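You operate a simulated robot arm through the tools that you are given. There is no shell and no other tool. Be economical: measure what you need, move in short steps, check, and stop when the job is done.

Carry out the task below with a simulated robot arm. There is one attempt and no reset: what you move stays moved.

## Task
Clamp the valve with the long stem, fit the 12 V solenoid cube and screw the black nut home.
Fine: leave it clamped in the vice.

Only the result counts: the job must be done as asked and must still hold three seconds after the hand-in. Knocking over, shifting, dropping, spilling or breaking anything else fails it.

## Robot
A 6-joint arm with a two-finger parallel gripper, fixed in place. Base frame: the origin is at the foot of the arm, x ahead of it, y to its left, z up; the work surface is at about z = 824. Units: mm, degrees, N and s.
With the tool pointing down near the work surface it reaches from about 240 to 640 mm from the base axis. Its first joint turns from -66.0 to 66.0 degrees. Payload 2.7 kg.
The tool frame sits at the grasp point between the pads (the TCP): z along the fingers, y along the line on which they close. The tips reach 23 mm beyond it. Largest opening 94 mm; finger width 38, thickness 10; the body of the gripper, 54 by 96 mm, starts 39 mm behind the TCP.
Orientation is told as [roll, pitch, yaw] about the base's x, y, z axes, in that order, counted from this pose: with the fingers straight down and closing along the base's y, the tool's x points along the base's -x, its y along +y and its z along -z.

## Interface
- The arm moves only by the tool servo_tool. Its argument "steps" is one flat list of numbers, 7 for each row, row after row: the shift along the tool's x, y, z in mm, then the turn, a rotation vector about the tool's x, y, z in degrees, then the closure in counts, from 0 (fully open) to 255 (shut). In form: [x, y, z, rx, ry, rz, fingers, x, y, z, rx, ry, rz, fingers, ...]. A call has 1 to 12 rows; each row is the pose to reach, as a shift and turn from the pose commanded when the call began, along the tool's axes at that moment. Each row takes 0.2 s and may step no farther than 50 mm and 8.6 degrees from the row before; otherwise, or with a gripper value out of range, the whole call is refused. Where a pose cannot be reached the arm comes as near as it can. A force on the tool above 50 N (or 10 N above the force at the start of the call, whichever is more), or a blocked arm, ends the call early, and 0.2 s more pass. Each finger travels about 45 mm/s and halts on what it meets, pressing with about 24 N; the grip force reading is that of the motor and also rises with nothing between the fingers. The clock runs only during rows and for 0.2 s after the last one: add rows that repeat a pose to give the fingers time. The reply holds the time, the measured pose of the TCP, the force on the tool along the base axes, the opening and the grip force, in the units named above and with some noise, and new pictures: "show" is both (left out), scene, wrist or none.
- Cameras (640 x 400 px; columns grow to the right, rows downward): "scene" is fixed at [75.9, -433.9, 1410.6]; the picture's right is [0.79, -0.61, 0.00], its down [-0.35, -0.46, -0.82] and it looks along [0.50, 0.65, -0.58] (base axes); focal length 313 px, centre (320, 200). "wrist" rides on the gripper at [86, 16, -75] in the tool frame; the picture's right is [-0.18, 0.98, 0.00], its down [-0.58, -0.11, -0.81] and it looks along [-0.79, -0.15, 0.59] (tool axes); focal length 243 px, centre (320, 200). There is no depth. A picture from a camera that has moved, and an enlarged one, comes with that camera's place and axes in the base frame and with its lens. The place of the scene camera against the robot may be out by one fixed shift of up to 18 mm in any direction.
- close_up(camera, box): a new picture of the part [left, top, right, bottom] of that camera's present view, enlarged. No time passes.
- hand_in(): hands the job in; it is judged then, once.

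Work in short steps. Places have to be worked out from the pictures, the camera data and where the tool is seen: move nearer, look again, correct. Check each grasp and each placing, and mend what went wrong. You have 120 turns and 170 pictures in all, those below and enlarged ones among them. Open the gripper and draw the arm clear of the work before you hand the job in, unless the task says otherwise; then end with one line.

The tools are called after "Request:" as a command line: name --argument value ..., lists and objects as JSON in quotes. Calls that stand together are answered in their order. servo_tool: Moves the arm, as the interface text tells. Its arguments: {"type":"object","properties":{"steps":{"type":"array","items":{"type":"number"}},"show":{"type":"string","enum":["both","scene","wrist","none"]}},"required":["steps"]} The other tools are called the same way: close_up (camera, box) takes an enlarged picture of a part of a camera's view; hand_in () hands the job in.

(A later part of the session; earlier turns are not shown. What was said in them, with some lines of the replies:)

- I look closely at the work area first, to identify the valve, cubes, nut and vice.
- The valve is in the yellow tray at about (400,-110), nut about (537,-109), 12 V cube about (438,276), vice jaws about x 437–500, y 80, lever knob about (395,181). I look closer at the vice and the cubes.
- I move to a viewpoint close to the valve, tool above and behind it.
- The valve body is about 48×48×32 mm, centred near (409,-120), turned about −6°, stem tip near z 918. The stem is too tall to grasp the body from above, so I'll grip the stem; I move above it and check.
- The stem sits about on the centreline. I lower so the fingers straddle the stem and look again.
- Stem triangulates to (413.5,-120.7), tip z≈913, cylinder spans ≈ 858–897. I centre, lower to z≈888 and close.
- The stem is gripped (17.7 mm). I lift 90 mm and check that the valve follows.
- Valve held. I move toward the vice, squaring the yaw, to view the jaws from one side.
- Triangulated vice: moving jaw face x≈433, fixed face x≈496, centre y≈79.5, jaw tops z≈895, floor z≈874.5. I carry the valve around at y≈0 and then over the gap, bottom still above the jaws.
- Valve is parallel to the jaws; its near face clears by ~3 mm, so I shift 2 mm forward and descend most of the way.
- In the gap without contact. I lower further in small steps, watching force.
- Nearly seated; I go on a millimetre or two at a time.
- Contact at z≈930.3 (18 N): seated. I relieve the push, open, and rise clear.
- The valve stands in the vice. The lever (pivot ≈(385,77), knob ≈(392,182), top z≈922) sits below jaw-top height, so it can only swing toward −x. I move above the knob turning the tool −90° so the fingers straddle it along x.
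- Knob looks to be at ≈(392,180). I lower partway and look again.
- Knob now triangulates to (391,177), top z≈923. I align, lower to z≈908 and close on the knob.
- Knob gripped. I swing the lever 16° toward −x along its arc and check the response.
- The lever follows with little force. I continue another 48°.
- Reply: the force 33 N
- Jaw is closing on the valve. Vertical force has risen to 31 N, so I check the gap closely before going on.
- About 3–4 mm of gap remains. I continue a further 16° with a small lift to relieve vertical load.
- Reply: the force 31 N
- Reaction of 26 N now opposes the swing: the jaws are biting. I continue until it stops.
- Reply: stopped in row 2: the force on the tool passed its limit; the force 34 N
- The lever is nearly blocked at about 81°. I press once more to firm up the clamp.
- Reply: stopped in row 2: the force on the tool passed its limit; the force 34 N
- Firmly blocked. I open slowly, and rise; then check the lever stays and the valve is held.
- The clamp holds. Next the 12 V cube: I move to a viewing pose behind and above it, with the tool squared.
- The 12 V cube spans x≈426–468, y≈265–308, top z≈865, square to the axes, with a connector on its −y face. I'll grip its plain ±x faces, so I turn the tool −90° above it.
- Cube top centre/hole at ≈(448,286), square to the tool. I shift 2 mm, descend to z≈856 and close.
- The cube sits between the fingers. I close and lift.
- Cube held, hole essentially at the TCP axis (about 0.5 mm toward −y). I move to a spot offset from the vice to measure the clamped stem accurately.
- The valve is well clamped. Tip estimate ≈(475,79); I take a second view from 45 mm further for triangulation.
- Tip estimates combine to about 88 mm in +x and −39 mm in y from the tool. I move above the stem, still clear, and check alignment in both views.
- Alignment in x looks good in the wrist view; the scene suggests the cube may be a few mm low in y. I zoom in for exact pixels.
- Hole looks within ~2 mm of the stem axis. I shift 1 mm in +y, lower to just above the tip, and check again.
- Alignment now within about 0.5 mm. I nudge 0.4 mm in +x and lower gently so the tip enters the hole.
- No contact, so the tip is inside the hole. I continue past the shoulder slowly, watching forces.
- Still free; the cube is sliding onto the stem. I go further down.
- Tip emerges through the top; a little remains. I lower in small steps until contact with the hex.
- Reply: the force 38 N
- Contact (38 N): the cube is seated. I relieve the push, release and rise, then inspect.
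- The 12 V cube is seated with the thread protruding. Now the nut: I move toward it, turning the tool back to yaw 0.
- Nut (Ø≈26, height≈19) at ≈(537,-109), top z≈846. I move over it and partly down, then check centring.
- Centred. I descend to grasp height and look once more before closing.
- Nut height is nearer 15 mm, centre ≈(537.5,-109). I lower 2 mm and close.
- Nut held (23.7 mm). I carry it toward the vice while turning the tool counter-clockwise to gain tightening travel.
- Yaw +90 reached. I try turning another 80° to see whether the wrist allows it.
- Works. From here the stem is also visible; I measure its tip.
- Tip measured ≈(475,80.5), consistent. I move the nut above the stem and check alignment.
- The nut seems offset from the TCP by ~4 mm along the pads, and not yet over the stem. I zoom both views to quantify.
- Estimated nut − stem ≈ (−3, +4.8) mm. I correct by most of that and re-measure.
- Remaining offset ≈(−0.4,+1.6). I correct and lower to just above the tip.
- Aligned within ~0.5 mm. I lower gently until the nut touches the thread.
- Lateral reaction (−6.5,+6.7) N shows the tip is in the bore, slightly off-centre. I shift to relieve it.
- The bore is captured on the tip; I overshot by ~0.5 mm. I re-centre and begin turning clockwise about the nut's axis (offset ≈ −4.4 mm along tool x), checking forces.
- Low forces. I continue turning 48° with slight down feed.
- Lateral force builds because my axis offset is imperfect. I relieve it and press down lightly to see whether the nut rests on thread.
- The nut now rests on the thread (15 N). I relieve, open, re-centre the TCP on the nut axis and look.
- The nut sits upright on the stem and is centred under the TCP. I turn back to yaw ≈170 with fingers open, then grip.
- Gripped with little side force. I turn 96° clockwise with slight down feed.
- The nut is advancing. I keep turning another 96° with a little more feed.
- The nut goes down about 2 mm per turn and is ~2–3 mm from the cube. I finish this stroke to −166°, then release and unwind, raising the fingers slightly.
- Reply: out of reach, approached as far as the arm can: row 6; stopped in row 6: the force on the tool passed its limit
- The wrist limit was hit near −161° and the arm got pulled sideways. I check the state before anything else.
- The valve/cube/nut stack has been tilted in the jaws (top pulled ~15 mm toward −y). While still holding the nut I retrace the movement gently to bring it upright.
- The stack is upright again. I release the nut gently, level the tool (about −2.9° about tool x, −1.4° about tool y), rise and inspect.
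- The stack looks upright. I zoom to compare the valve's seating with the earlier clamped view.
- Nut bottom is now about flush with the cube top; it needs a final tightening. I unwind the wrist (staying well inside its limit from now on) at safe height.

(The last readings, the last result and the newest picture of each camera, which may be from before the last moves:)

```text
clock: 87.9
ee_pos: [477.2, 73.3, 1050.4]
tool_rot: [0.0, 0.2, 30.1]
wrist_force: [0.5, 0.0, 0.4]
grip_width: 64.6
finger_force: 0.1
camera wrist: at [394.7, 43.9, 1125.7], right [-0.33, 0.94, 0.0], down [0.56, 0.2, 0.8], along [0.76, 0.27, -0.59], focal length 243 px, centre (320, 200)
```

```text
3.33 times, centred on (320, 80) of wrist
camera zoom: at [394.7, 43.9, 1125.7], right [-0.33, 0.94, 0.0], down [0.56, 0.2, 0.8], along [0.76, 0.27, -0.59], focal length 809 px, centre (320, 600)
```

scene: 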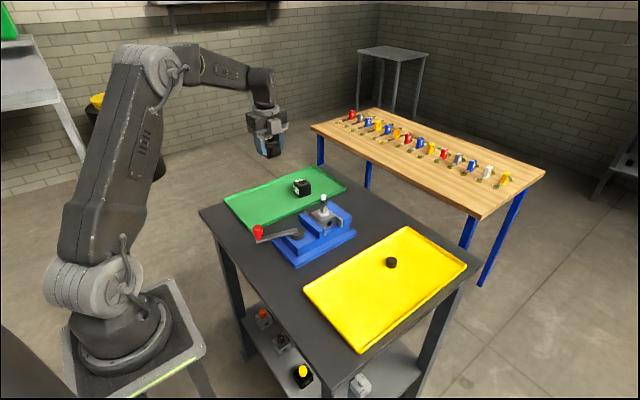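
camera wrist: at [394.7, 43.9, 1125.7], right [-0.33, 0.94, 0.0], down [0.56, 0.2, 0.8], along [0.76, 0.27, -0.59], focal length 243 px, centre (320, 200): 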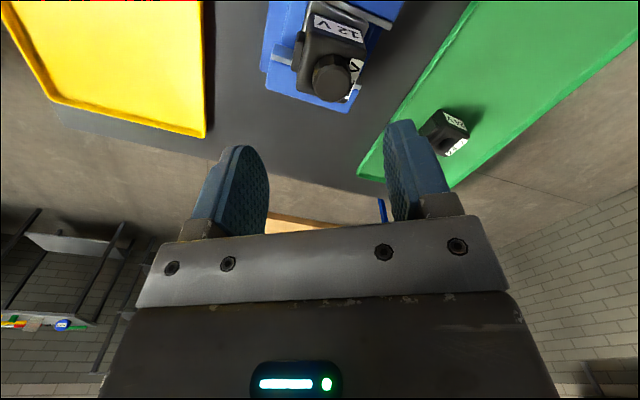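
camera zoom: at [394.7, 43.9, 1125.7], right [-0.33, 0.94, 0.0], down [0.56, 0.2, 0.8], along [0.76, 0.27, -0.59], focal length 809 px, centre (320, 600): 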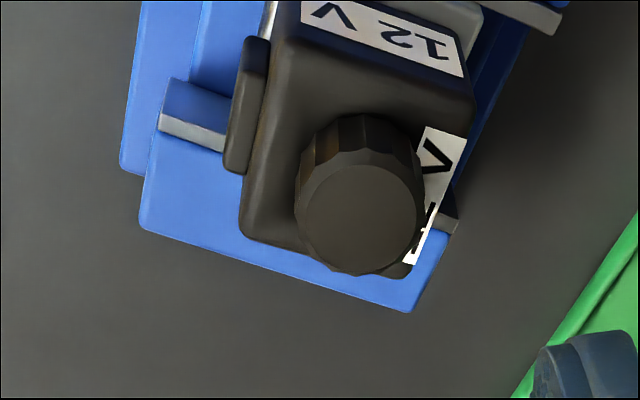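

Nut axis is about 8 mm in +y from the tool. I move over it, lower to just above, and recheck.

Request:
servo_tool --steps '[-3.5, 7, 20, 0, 0, 0, 80, -3.5, 7, 45, 0, 0, 0, 80, -3.5, 7, 62, 0, 0, 0, 80, -3.5, 7, 62, 0, 0, 0, 80]' --show "none"

Request:
close_up --camera "wrist" --box '[240, 80, 400, 220]'

Request:
close_up --camera "scene" --box '[300, 170, 350, 206]'

```text
clock: 88.9
ee_pos: [477.0, 79.6, 986.5]
tool_rot: [-0.1, 0.3, 30.0]
wrist_force: [0.6, 0.9, 0.0]
grip_width: 64.5
finger_force: 0.1
```

```text
2.86 times, centred on (320, 150) of wrist
camera zoom: at [394.5, 51.3, 1062.1], right [-0.33, 0.94, 0.0], down [0.56, 0.2, 0.8], along [0.76, 0.27, -0.59], focal length 693 px, centre (320, 343)
```

zoom: 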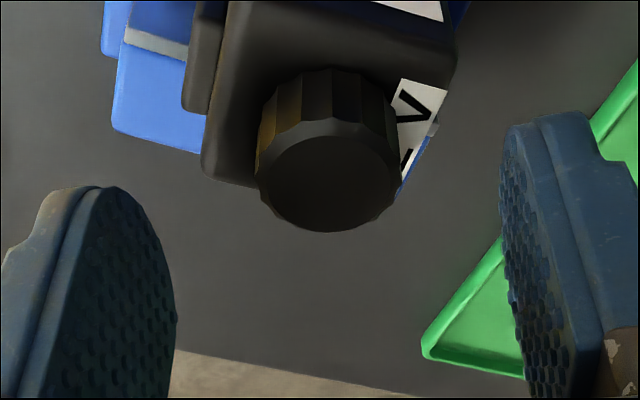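

```text
11.11 times, centred on (325, 188) of scene
camera zoom: at [75.9, -433.9, 1410.6], right [0.79, -0.61, 0.0], down [-0.35, -0.46, -0.82], along [0.5, 0.65, -0.58], focal length 3475 px, centre (264, 333)
```

zoom: 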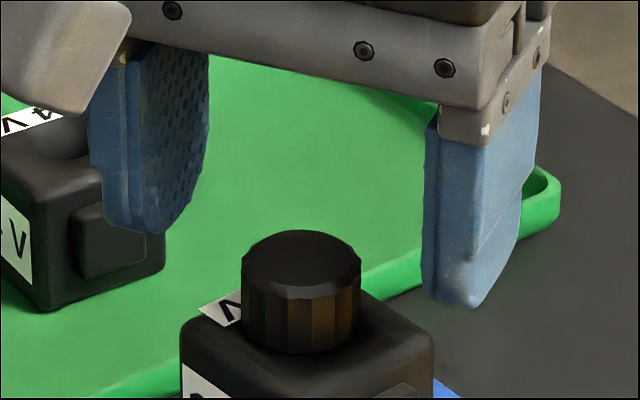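

Small correction (+0.4,+1.5), then down to z≈970.5 and grip the nut.

Request:
servo_tool --steps '[-1.1, 1.1, 5, 0, 0, 0, 80, -1.1, 1.1, 15.5, 0, 0, 0, 80, -1.1, 1.1, 15.5, 0, 0, 0, 150, -1.1, 1.1, 15.5, 0, 0, 0, 220, -1.1, 1.1, 15.5, 0, 0, 0, 255, -1.1, 1.1, 15.5, 0, 0, 0, 255, -1.1, 1.1, 15.5, 0, 0, 0, 255]' --show "none"

Request:
close_up --camera "scene" --box '[300, 170, 350, 206]'

Request:
close_up --camera "wrist" --box '[240, 80, 400, 220]'

```text
clock: 90.5
ee_pos: [475.8, 81.3, 971.7]
tool_rot: [0.0, 0.3, 29.9]
wrist_force: [1.2, -1.6, 0.8]
grip_width: 21.7
finger_force: 23.9
```

```text
11.11 times, centred on (325, 188) of scene
camera zoom: at [75.9, -434.0, 1410.6], right [0.79, -0.61, 0.0], down [-0.35, -0.46, -0.82], along [0.5, 0.65, -0.58], focal length 3475 px, centre (264, 333)
```

zoom: 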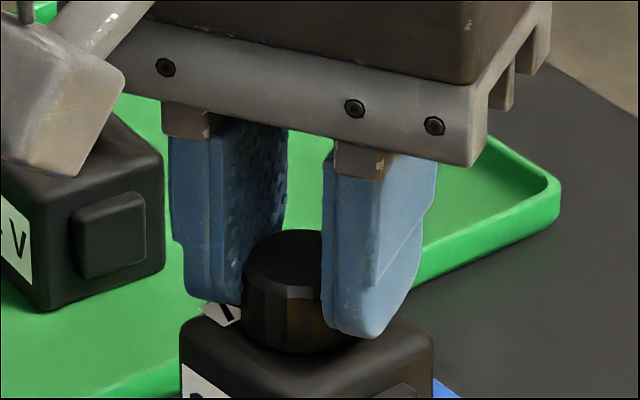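

```text
2.86 times, centred on (320, 150) of wrist
camera zoom: at [393.8, 53.2, 1047.4], right [-0.33, 0.94, 0.0], down [0.56, 0.2, 0.8], along [0.76, 0.27, -0.59], focal length 693 px, centre (320, 343)
```

zoom: 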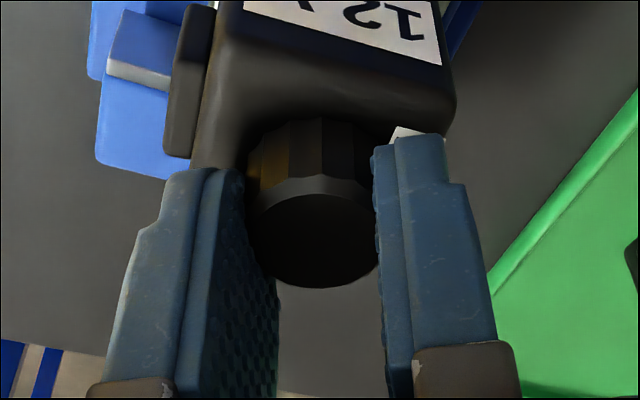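

Gripped. I turn 32° clockwise and read the response.

Request:
servo_tool --steps '[0, 0, 0, 0, 0, 8, 255, 0, 0, 0, 0, 0, 16, 255, 0, 0, 0.1, 0, 0, 24, 255, 0, 0, 0.2, 0, 0, 32, 255]' --show "none"

Request:
close_up --camera "scene" --box '[295, 175, 360, 230]'

```text
clock: 91.5
ee_pos: [477.1, 81.3, 972.5]
tool_rot: [-0.1, 0.2, -2.1]
wrist_force: [1.4, -3.2, -0.2]
grip_width: 24.0
finger_force: 23.7
```

```text
7.27 times, centred on (328, 202) of scene
camera zoom: at [76.0, -434.0, 1410.6], right [0.79, -0.61, 0.0], down [-0.35, -0.46, -0.82], along [0.5, 0.65, -0.58], focal length 2275 px, centre (266, 182)
```

zoom: 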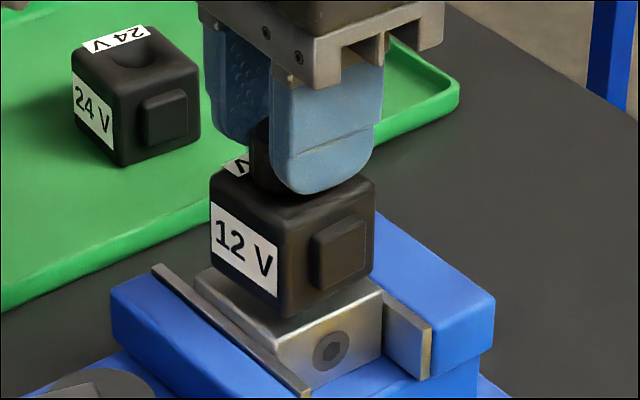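

Grip width changed 21.7→24 mm during the turn, suggesting the pads may be slipping round a tight nut. I turn on to a yaw where the nut is visible between the fingers.

Request:
servo_tool --steps '[0, 0, 0, 0, 0, 8, 255, 0, 0, 0, 0, 0, 16, 255, 0, 0, 0.1, 0, 0, 24, 255, 0, 0, 0.2, 0, 0, 32, 255, 0, 0, 0.2, 0, 0, 40, 255, 0, 0, 0.3, 0, 0, 48, 255, 0, 0, 0.3, 0, 0, 56, 255, 0, 0, 0.4, 0, 0, 64, 255, 0, 0, 0.4, 0, 0, 72, 255, 0, 0, 0.4, 0, 0, 80, 255]' --show "none"

Request:
close_up --camera "scene" --box '[310, 186, 342, 210]'

```text
clock: 93.7
ee_pos: [475.8, 80.9, 972.4]
tool_rot: [-0.3, -0.1, -82.3]
wrist_force: [-4.1, -3.6, 1.2]
grip_width: 21.9
finger_force: 23.7
```

```text
16.00 times, centred on (326, 198) of scene
camera zoom: at [75.7, -434.0, 1410.6], right [0.79, -0.61, 0.0], down [-0.35, -0.46, -0.82], along [0.5, 0.65, -0.58], focal length 5004 px, centre (224, 232)
```

zoom: 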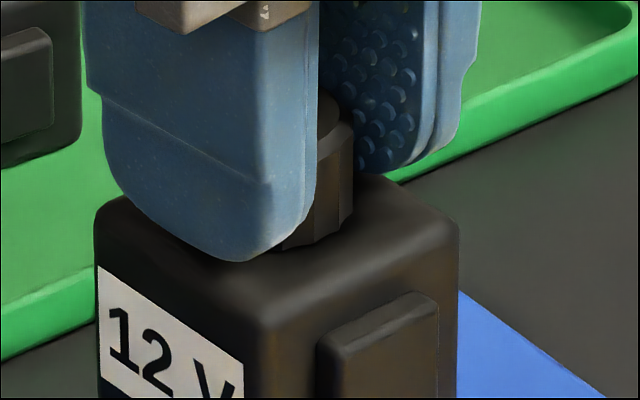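

Request:
servo_tool --steps '[0, 0, 0, 0, 0, 8, 255, 0, 0, 0, 0, 0, 16, 255, 0, 0, 0, 0, 0, 24, 255, 0, 0, 0, 0, 0, 24, 255]' --show "none"

Request:
close_up --camera "scene" --box '[310, 186, 342, 210]'

Request:
servo_tool --steps '[0, 0, 0, 0, 0, 7, 255, 0, 0, 0, 0, 0, 14, 255, 0, 0, 0, 0, 0, 14, 255]' --show "none"

Request:
close_up --camera "scene" --box '[310, 186, 342, 210]'

```text
clock: 94.7
ee_pos: [475.2, 81.4, 972.5]
tool_rot: [-0.3, -0.2, -106.1]
wrist_force: [-16.4, -4.0, 1.8]
grip_width: 23.3
finger_force: 24.9
```

```text
16.00 times, centred on (326, 198) of scene
camera zoom: at [75.5, -434.1, 1410.6], right [0.79, -0.61, 0.0], down [-0.35, -0.46, -0.82], along [0.5, 0.65, -0.58], focal length 5004 px, centre (224, 232)
```

zoom: 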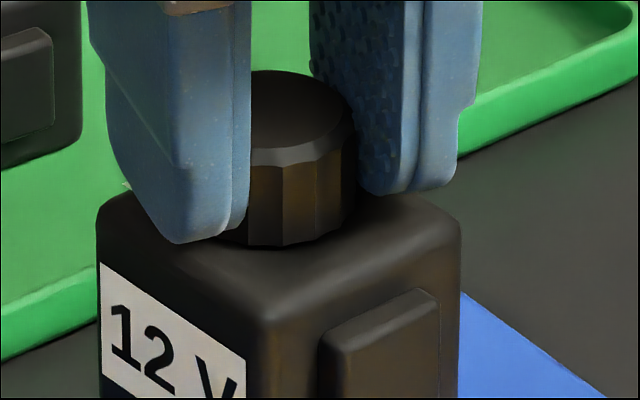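

```text
clock: 95.5
ee_pos: [475.8, 81.3, 973.2]
tool_rot: [-0.4, -0.2, -120.0]
wrist_force: [-20.6, -0.1, 0.9]
grip_width: 24.1
finger_force: 24.1
```

```text
16.00 times, centred on (326, 198) of scene
camera zoom: at [75.4, -433.9, 1410.7], right [0.79, -0.61, 0.0], down [-0.35, -0.46, -0.82], along [0.5, 0.65, -0.58], focal length 5004 px, centre (224, 232)
```

zoom: 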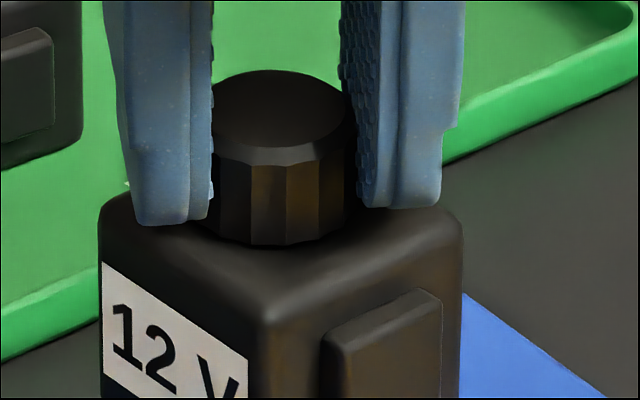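

Facet edges stay in place while the fingers turn: the nut resists and the pads slip, so it's tight. I release and inspect the nut/cube interface.

Request:
servo_tool --steps '[0, 0, 0, 0, 0, 0, 200, 0, 0, 0, 0, 0, 0, 120, 0, 0, 0, 0, 0, 0, 80, 0, 0, 0, 0, 0, 0, 80, 0, 0, -30, 0, 0, 0, 80, 0, 0, -60, 0, 0, 0, 80]' --show "none"

Request:
close_up --camera "scene" --box '[310, 186, 342, 210]'

Request:
close_up --camera "wrist" --box '[240, 20, 400, 140]'

```text
clock: 96.9
ee_pos: [475.7, 81.8, 1032.3]
tool_rot: [-0.1, -0.1, -120.0]
wrist_force: [0.1, -0.3, 0.7]
grip_width: 64.7
finger_force: 0.0
```

```text
16.00 times, centred on (326, 198) of scene
camera zoom: at [75.9, -433.9, 1410.6], right [0.79, -0.61, 0.0], down [-0.35, -0.46, -0.82], along [0.5, 0.65, -0.58], focal length 5004 px, centre (224, 232)
```

zoom: 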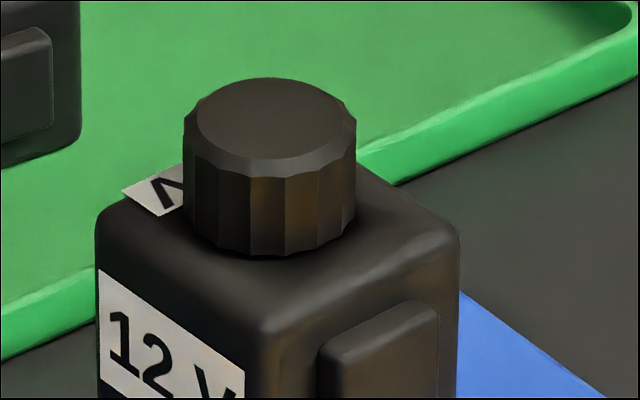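

```text
3.33 times, centred on (320, 80) of wrist
camera zoom: at [532.9, 149.3, 1106.9], right [0.76, -0.65, 0.0], down [-0.38, -0.45, 0.81], along [-0.53, -0.61, -0.59], focal length 809 px, centre (320, 600)
```

zoom: 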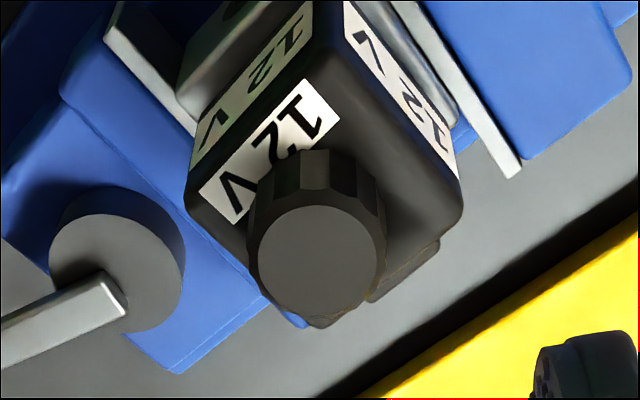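

The stack seems to have shifted slightly. I check the valve in the jaws again.

Request:
close_up --camera "scene" --box '[290, 190, 350, 240]'

Request:
close_up --camera "wrist" --box '[200, 0, 440, 130]'

```text
8.00 times, centred on (320, 215) of scene
camera zoom: at [75.9, -433.9, 1410.6], right [0.79, -0.61, 0.0], down [-0.35, -0.46, -0.82], along [0.5, 0.65, -0.58], focal length 2502 px, centre (320, 80)
```

zoom: 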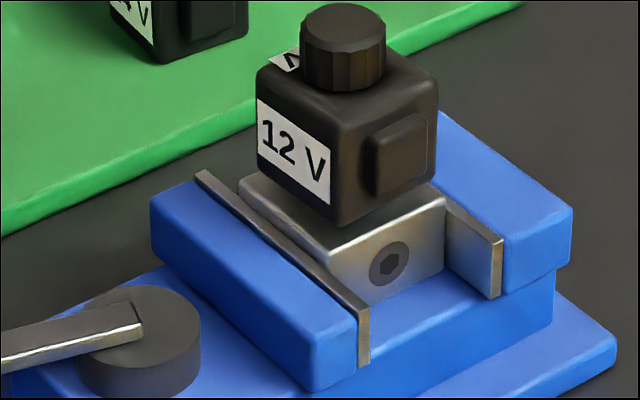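

```text
2.67 times, centred on (320, 65) of wrist
camera zoom: at [532.9, 149.3, 1106.9], right [0.76, -0.65, 0.0], down [-0.38, -0.45, 0.81], along [-0.53, -0.61, -0.59], focal length 647 px, centre (320, 560)
```

zoom: 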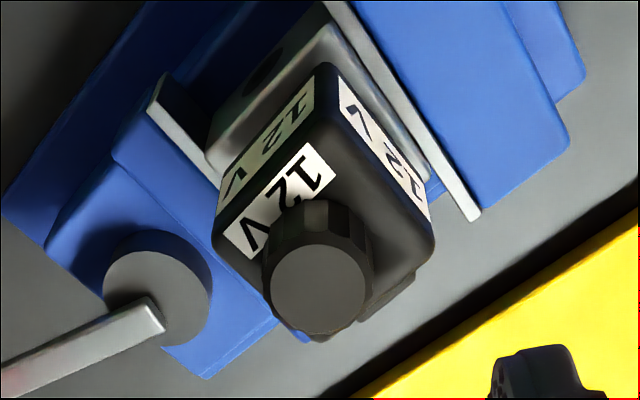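

Relative to the cube the nut has not moved, only the valve slid ~2 mm along the jaws. To be sure the nut is home, I regrip it well centred and turn again, watching the facets.

Request:
servo_tool --steps '[-1, -1, 0, 0, 0, -8, 80, -1, -1, 0, 0, 0, -16, 80, -1, -1, 0, 0, 0, -24, 80, -1, -1, 0, 0, 0, -32, 80, -1, -1, 20, 0, 0, -40, 80, -1, -1, 40, 0, 0, -40, 80, -1, -1, 61.5, 0, 0, -40, 80, -1, -1, 61.5, 0, 0, -40, 160, -1, -1, 61.5, 0, 0, -40, 255, -1, -1, 61.5, 0, 0, -40, 255, -1, -1, 61.5, 0, 0, -40, 255]' --show "none"

Request:
close_up --camera "scene" --box '[310, 186, 342, 210]'

Request:
close_up --camera "wrist" --box '[260, 90, 380, 210]'

```text
clock: 99.3
ee_pos: [475.7, 82.1, 968.5]
tool_rot: [-0.1, 0.0, -80.0]
wrist_force: [-4.0, -0.9, 1.8]
grip_width: 21.8
finger_force: 24.1
```

```text
16.00 times, centred on (326, 198) of scene
camera zoom: at [75.8, -434.0, 1410.6], right [0.79, -0.61, 0.0], down [-0.35, -0.46, -0.82], along [0.5, 0.65, -0.58], focal length 5004 px, centre (224, 232)
```

zoom: 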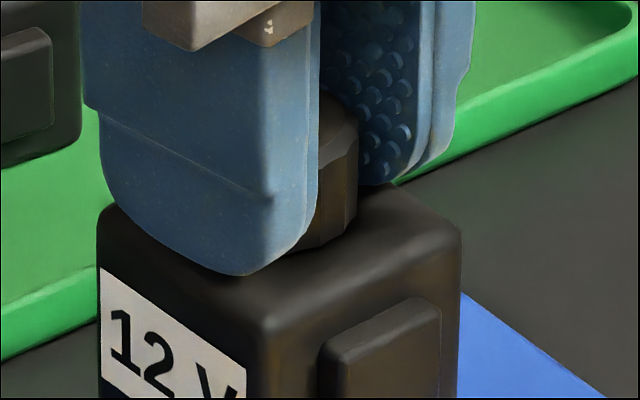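

```text
3.33 times, centred on (320, 150) of wrist
camera zoom: at [477.2, 170.4, 1043.9], right [1.0, -0.01, 0.0], down [0.0, -0.59, 0.81], along [-0.01, -0.81, -0.59], focal length 809 px, centre (320, 367)
```

zoom: 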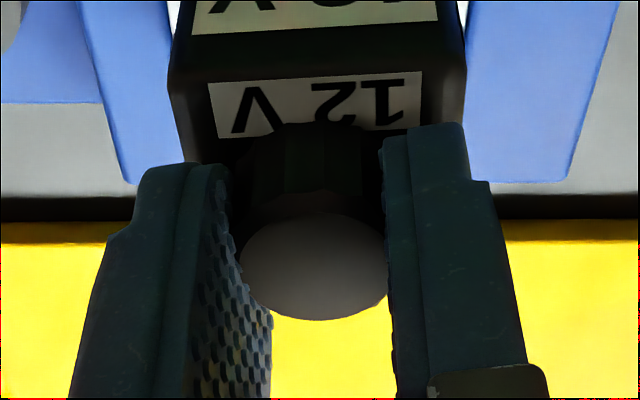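

Request:
servo_tool --steps '[0, 0, 0, 0, 0, 5, 255, 0, 0, 0, 0, 0, 10, 255, 0, 0, 0, 0, 0, 15, 255, 0, 0, 0, 0, 0, 15, 255]' --show "none"

Request:
close_up --camera "scene" --box '[310, 186, 342, 210]'

Request:
servo_tool --steps '[0, 0, 0, 0, 0, 5, 255, 0, 0, 0, 0, 0, 10, 255, 0, 0, 0, 0, 0, 15, 255, 0, 0, 0, 0, 0, 15, 255]' --show "none"

Request:
close_up --camera "scene" --box '[310, 186, 342, 210]'

```text
clock: 100.3
ee_pos: [475.9, 81.5, 969.1]
tool_rot: [-0.3, -0.2, -95.1]
wrist_force: [-6.5, -4.1, -3.3]
grip_width: 22.1
finger_force: 23.5
```

```text
16.00 times, centred on (326, 198) of scene
camera zoom: at [75.8, -434.0, 1410.6], right [0.79, -0.61, 0.0], down [-0.35, -0.46, -0.82], along [0.5, 0.65, -0.58], focal length 5004 px, centre (224, 232)
```

zoom: 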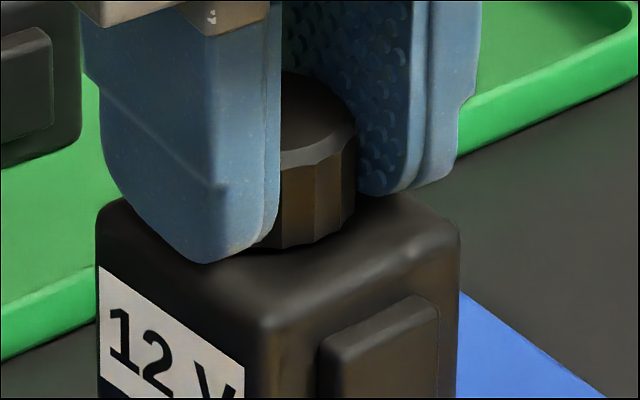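

```text
clock: 101.3
ee_pos: [475.9, 82.1, 971.5]
tool_rot: [-0.1, -0.1, -110.1]
wrist_force: [-3.5, 0.8, -6.1]
grip_width: 23.5
finger_force: 24.2
```

```text
16.00 times, centred on (326, 198) of scene
camera zoom: at [75.9, -433.9, 1410.6], right [0.79, -0.61, 0.0], down [-0.35, -0.46, -0.82], along [0.5, 0.65, -0.58], focal length 5004 px, centre (224, 232)
```

zoom: 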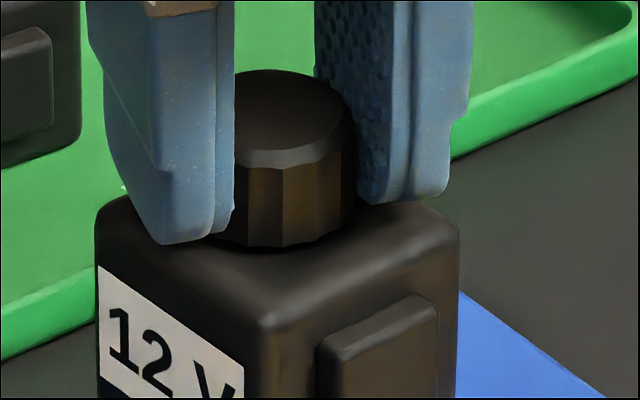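

No rotation of facets: pads slip, side loads small. I release and take a near-horizontal look at the nut/cube seam: first open, rise and back off to +y.

Request:
servo_tool --steps '[0, 0, 0, 0, 0, 0, 180, 0, 0, 0, 0, 0, 0, 100, 0, 0, 0, 0, 0, 0, 60, 0, 0, 0, 0, 0, 0, 60, 0, 0, -35, 0, 0, 0, 60, 0, 0, -70, 0, 0, 0, 0, 16, 35, -70, 0, 0, -7, 0, 32, 70, -70, 0, 0, -14, 0, 36, 84, -70, 0, 0, -20, 0]' --show "none"

```text
clock: 103.3
ee_pos: [566.3, 87.0, 1039.9]
tool_rot: [-0.2, -0.1, -89.9]
wrist_force: [-0.1, 0.5, 0.3]
grip_width: 93.9
finger_force: 0.0
```

I moved along the wrong axis (harmless). I correct to the +y side, tilting the tool 30° back so the camera looks nearly level, then descend.

Request:
servo_tool --steps '[20, -20, 0, 0, 0, 0, 0, 45, -45, 0, 0, -5, 0, 0, 70, -68, 0, 0, -10, 0, 0, 88, -89, 0, 0, -15, 0, 0, 88, -89, 20, 0, -20, 0, 0, 88, -89, 40, 0, -25, 0, 0, 88, -89, 60, 0, -30, 0, 0, 88, -89, 82, 0, -30, 0, 0, 88, -89, 82, 0, -30, 0, 0]' --show "wrist"

```text
clock: 105.3
ee_pos: [476.9, 175.2, 958.5]
tool_rot: [-0.2, -30.1, -90.0]
wrist_force: [0.8, -0.9, -0.1]
grip_width: 94.0
finger_force: 0.1
camera wrist: at [493.3, 287.3, 979.8], right [0.98, -0.16, 0.09], down [-0.11, -0.1, 0.99], along [-0.15, -0.98, -0.11], focal length 243 px, centre (320, 200)
```

wrist: 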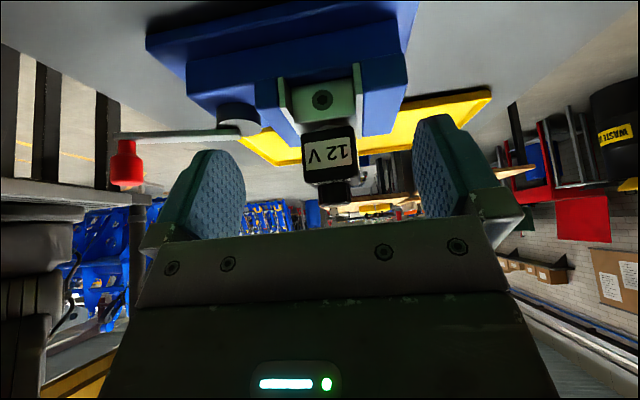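

Request:
close_up --camera "wrist" --box '[295, 160, 365, 205]'

Request:
close_up --camera "wrist" --box '[265, 70, 385, 210]'

```text
8.89 times, centred on (330, 182) of wrist
camera zoom: at [493.3, 287.3, 979.8], right [0.98, -0.16, 0.09], down [-0.11, -0.1, 0.99], along [-0.15, -0.98, -0.11], focal length 2157 px, centre (231, 356)
```

zoom: 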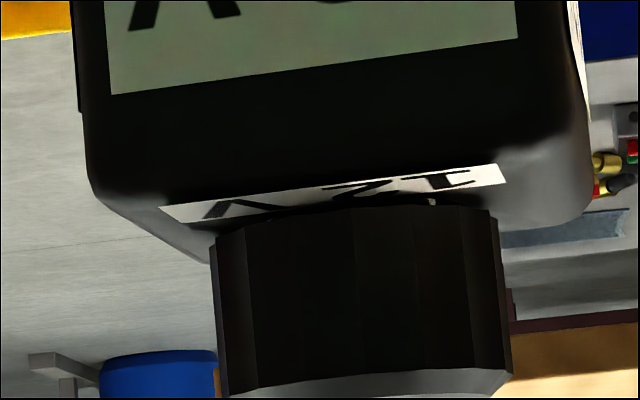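

```text
2.86 times, centred on (325, 140) of wrist
camera zoom: at [493.3, 287.3, 979.8], right [0.98, -0.16, 0.09], down [-0.11, -0.1, 0.99], along [-0.15, -0.98, -0.11], focal length 693 px, centre (306, 371)
```

zoom: 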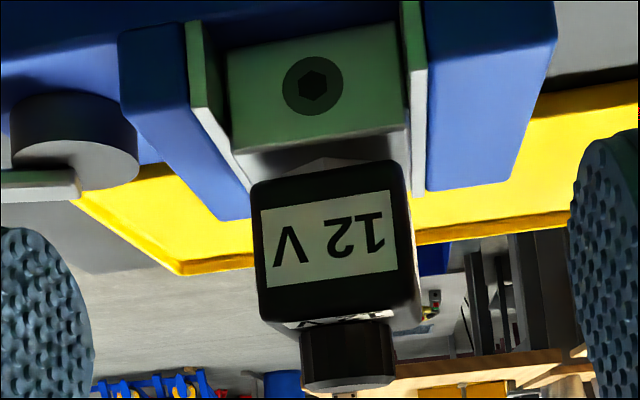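

The level view shows the nut's base flush on the cube's top face, with no gap and no tilt; the cube sits square on the valve between the jaws. I raise and retract the arm clear, then take a last look.

Request:
servo_tool --steps '[15, 0, -26, 0, 0, 0, 0, 35, 0, -61, 0, 0, 0, 0, 60, 0, -104, 0, 8, 0, 0, 60, 0, -104, 0, 16, 0, 0, 60, 0, -104, 0, 24, 0, 0, 60, 0, -104, 0, 30, 0, 0]' --show "scene"

Request:
close_up --camera "scene" --box '[250, 170, 370, 270]'

```text
clock: 106.7
ee_pos: [477.5, 278.7, 1017.9]
tool_rot: [-0.2, 0.0, -90.0]
wrist_force: [-0.8, -0.1, -1.1]
grip_width: 93.9
finger_force: 0.1
```

scene: 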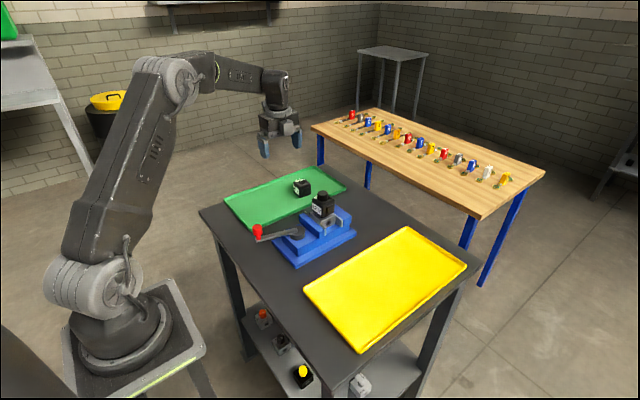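

```text
4.00 times, centred on (310, 220) of scene
camera zoom: at [75.9, -433.9, 1410.6], right [0.79, -0.61, 0.0], down [-0.35, -0.46, -0.82], along [0.5, 0.65, -0.58], focal length 1251 px, centre (360, 120)
```

zoom: 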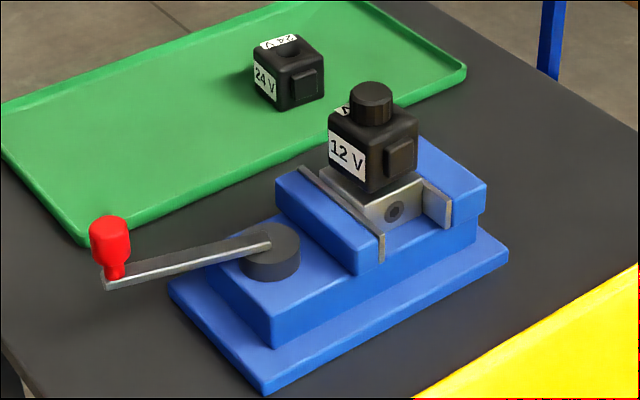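

Everything stands as required: the valve is clamped, the 12 V cube is on the stem and the nut is down on the cube. The arm is clear and the gripper open, so I hand in.

Request:
hand_in

```text
The job is handed in.
```

The valve is clamped in the vice, the 12 V cube is on its stem, and the black nut sits flush on the cube and would turn no further. The wrist hit its turning limit while I was tightening and tilted the whole stack. I set it upright again, but the valve ended about 4 mm along the jaws from where I first clamped it, having slid under the arm's side loads.
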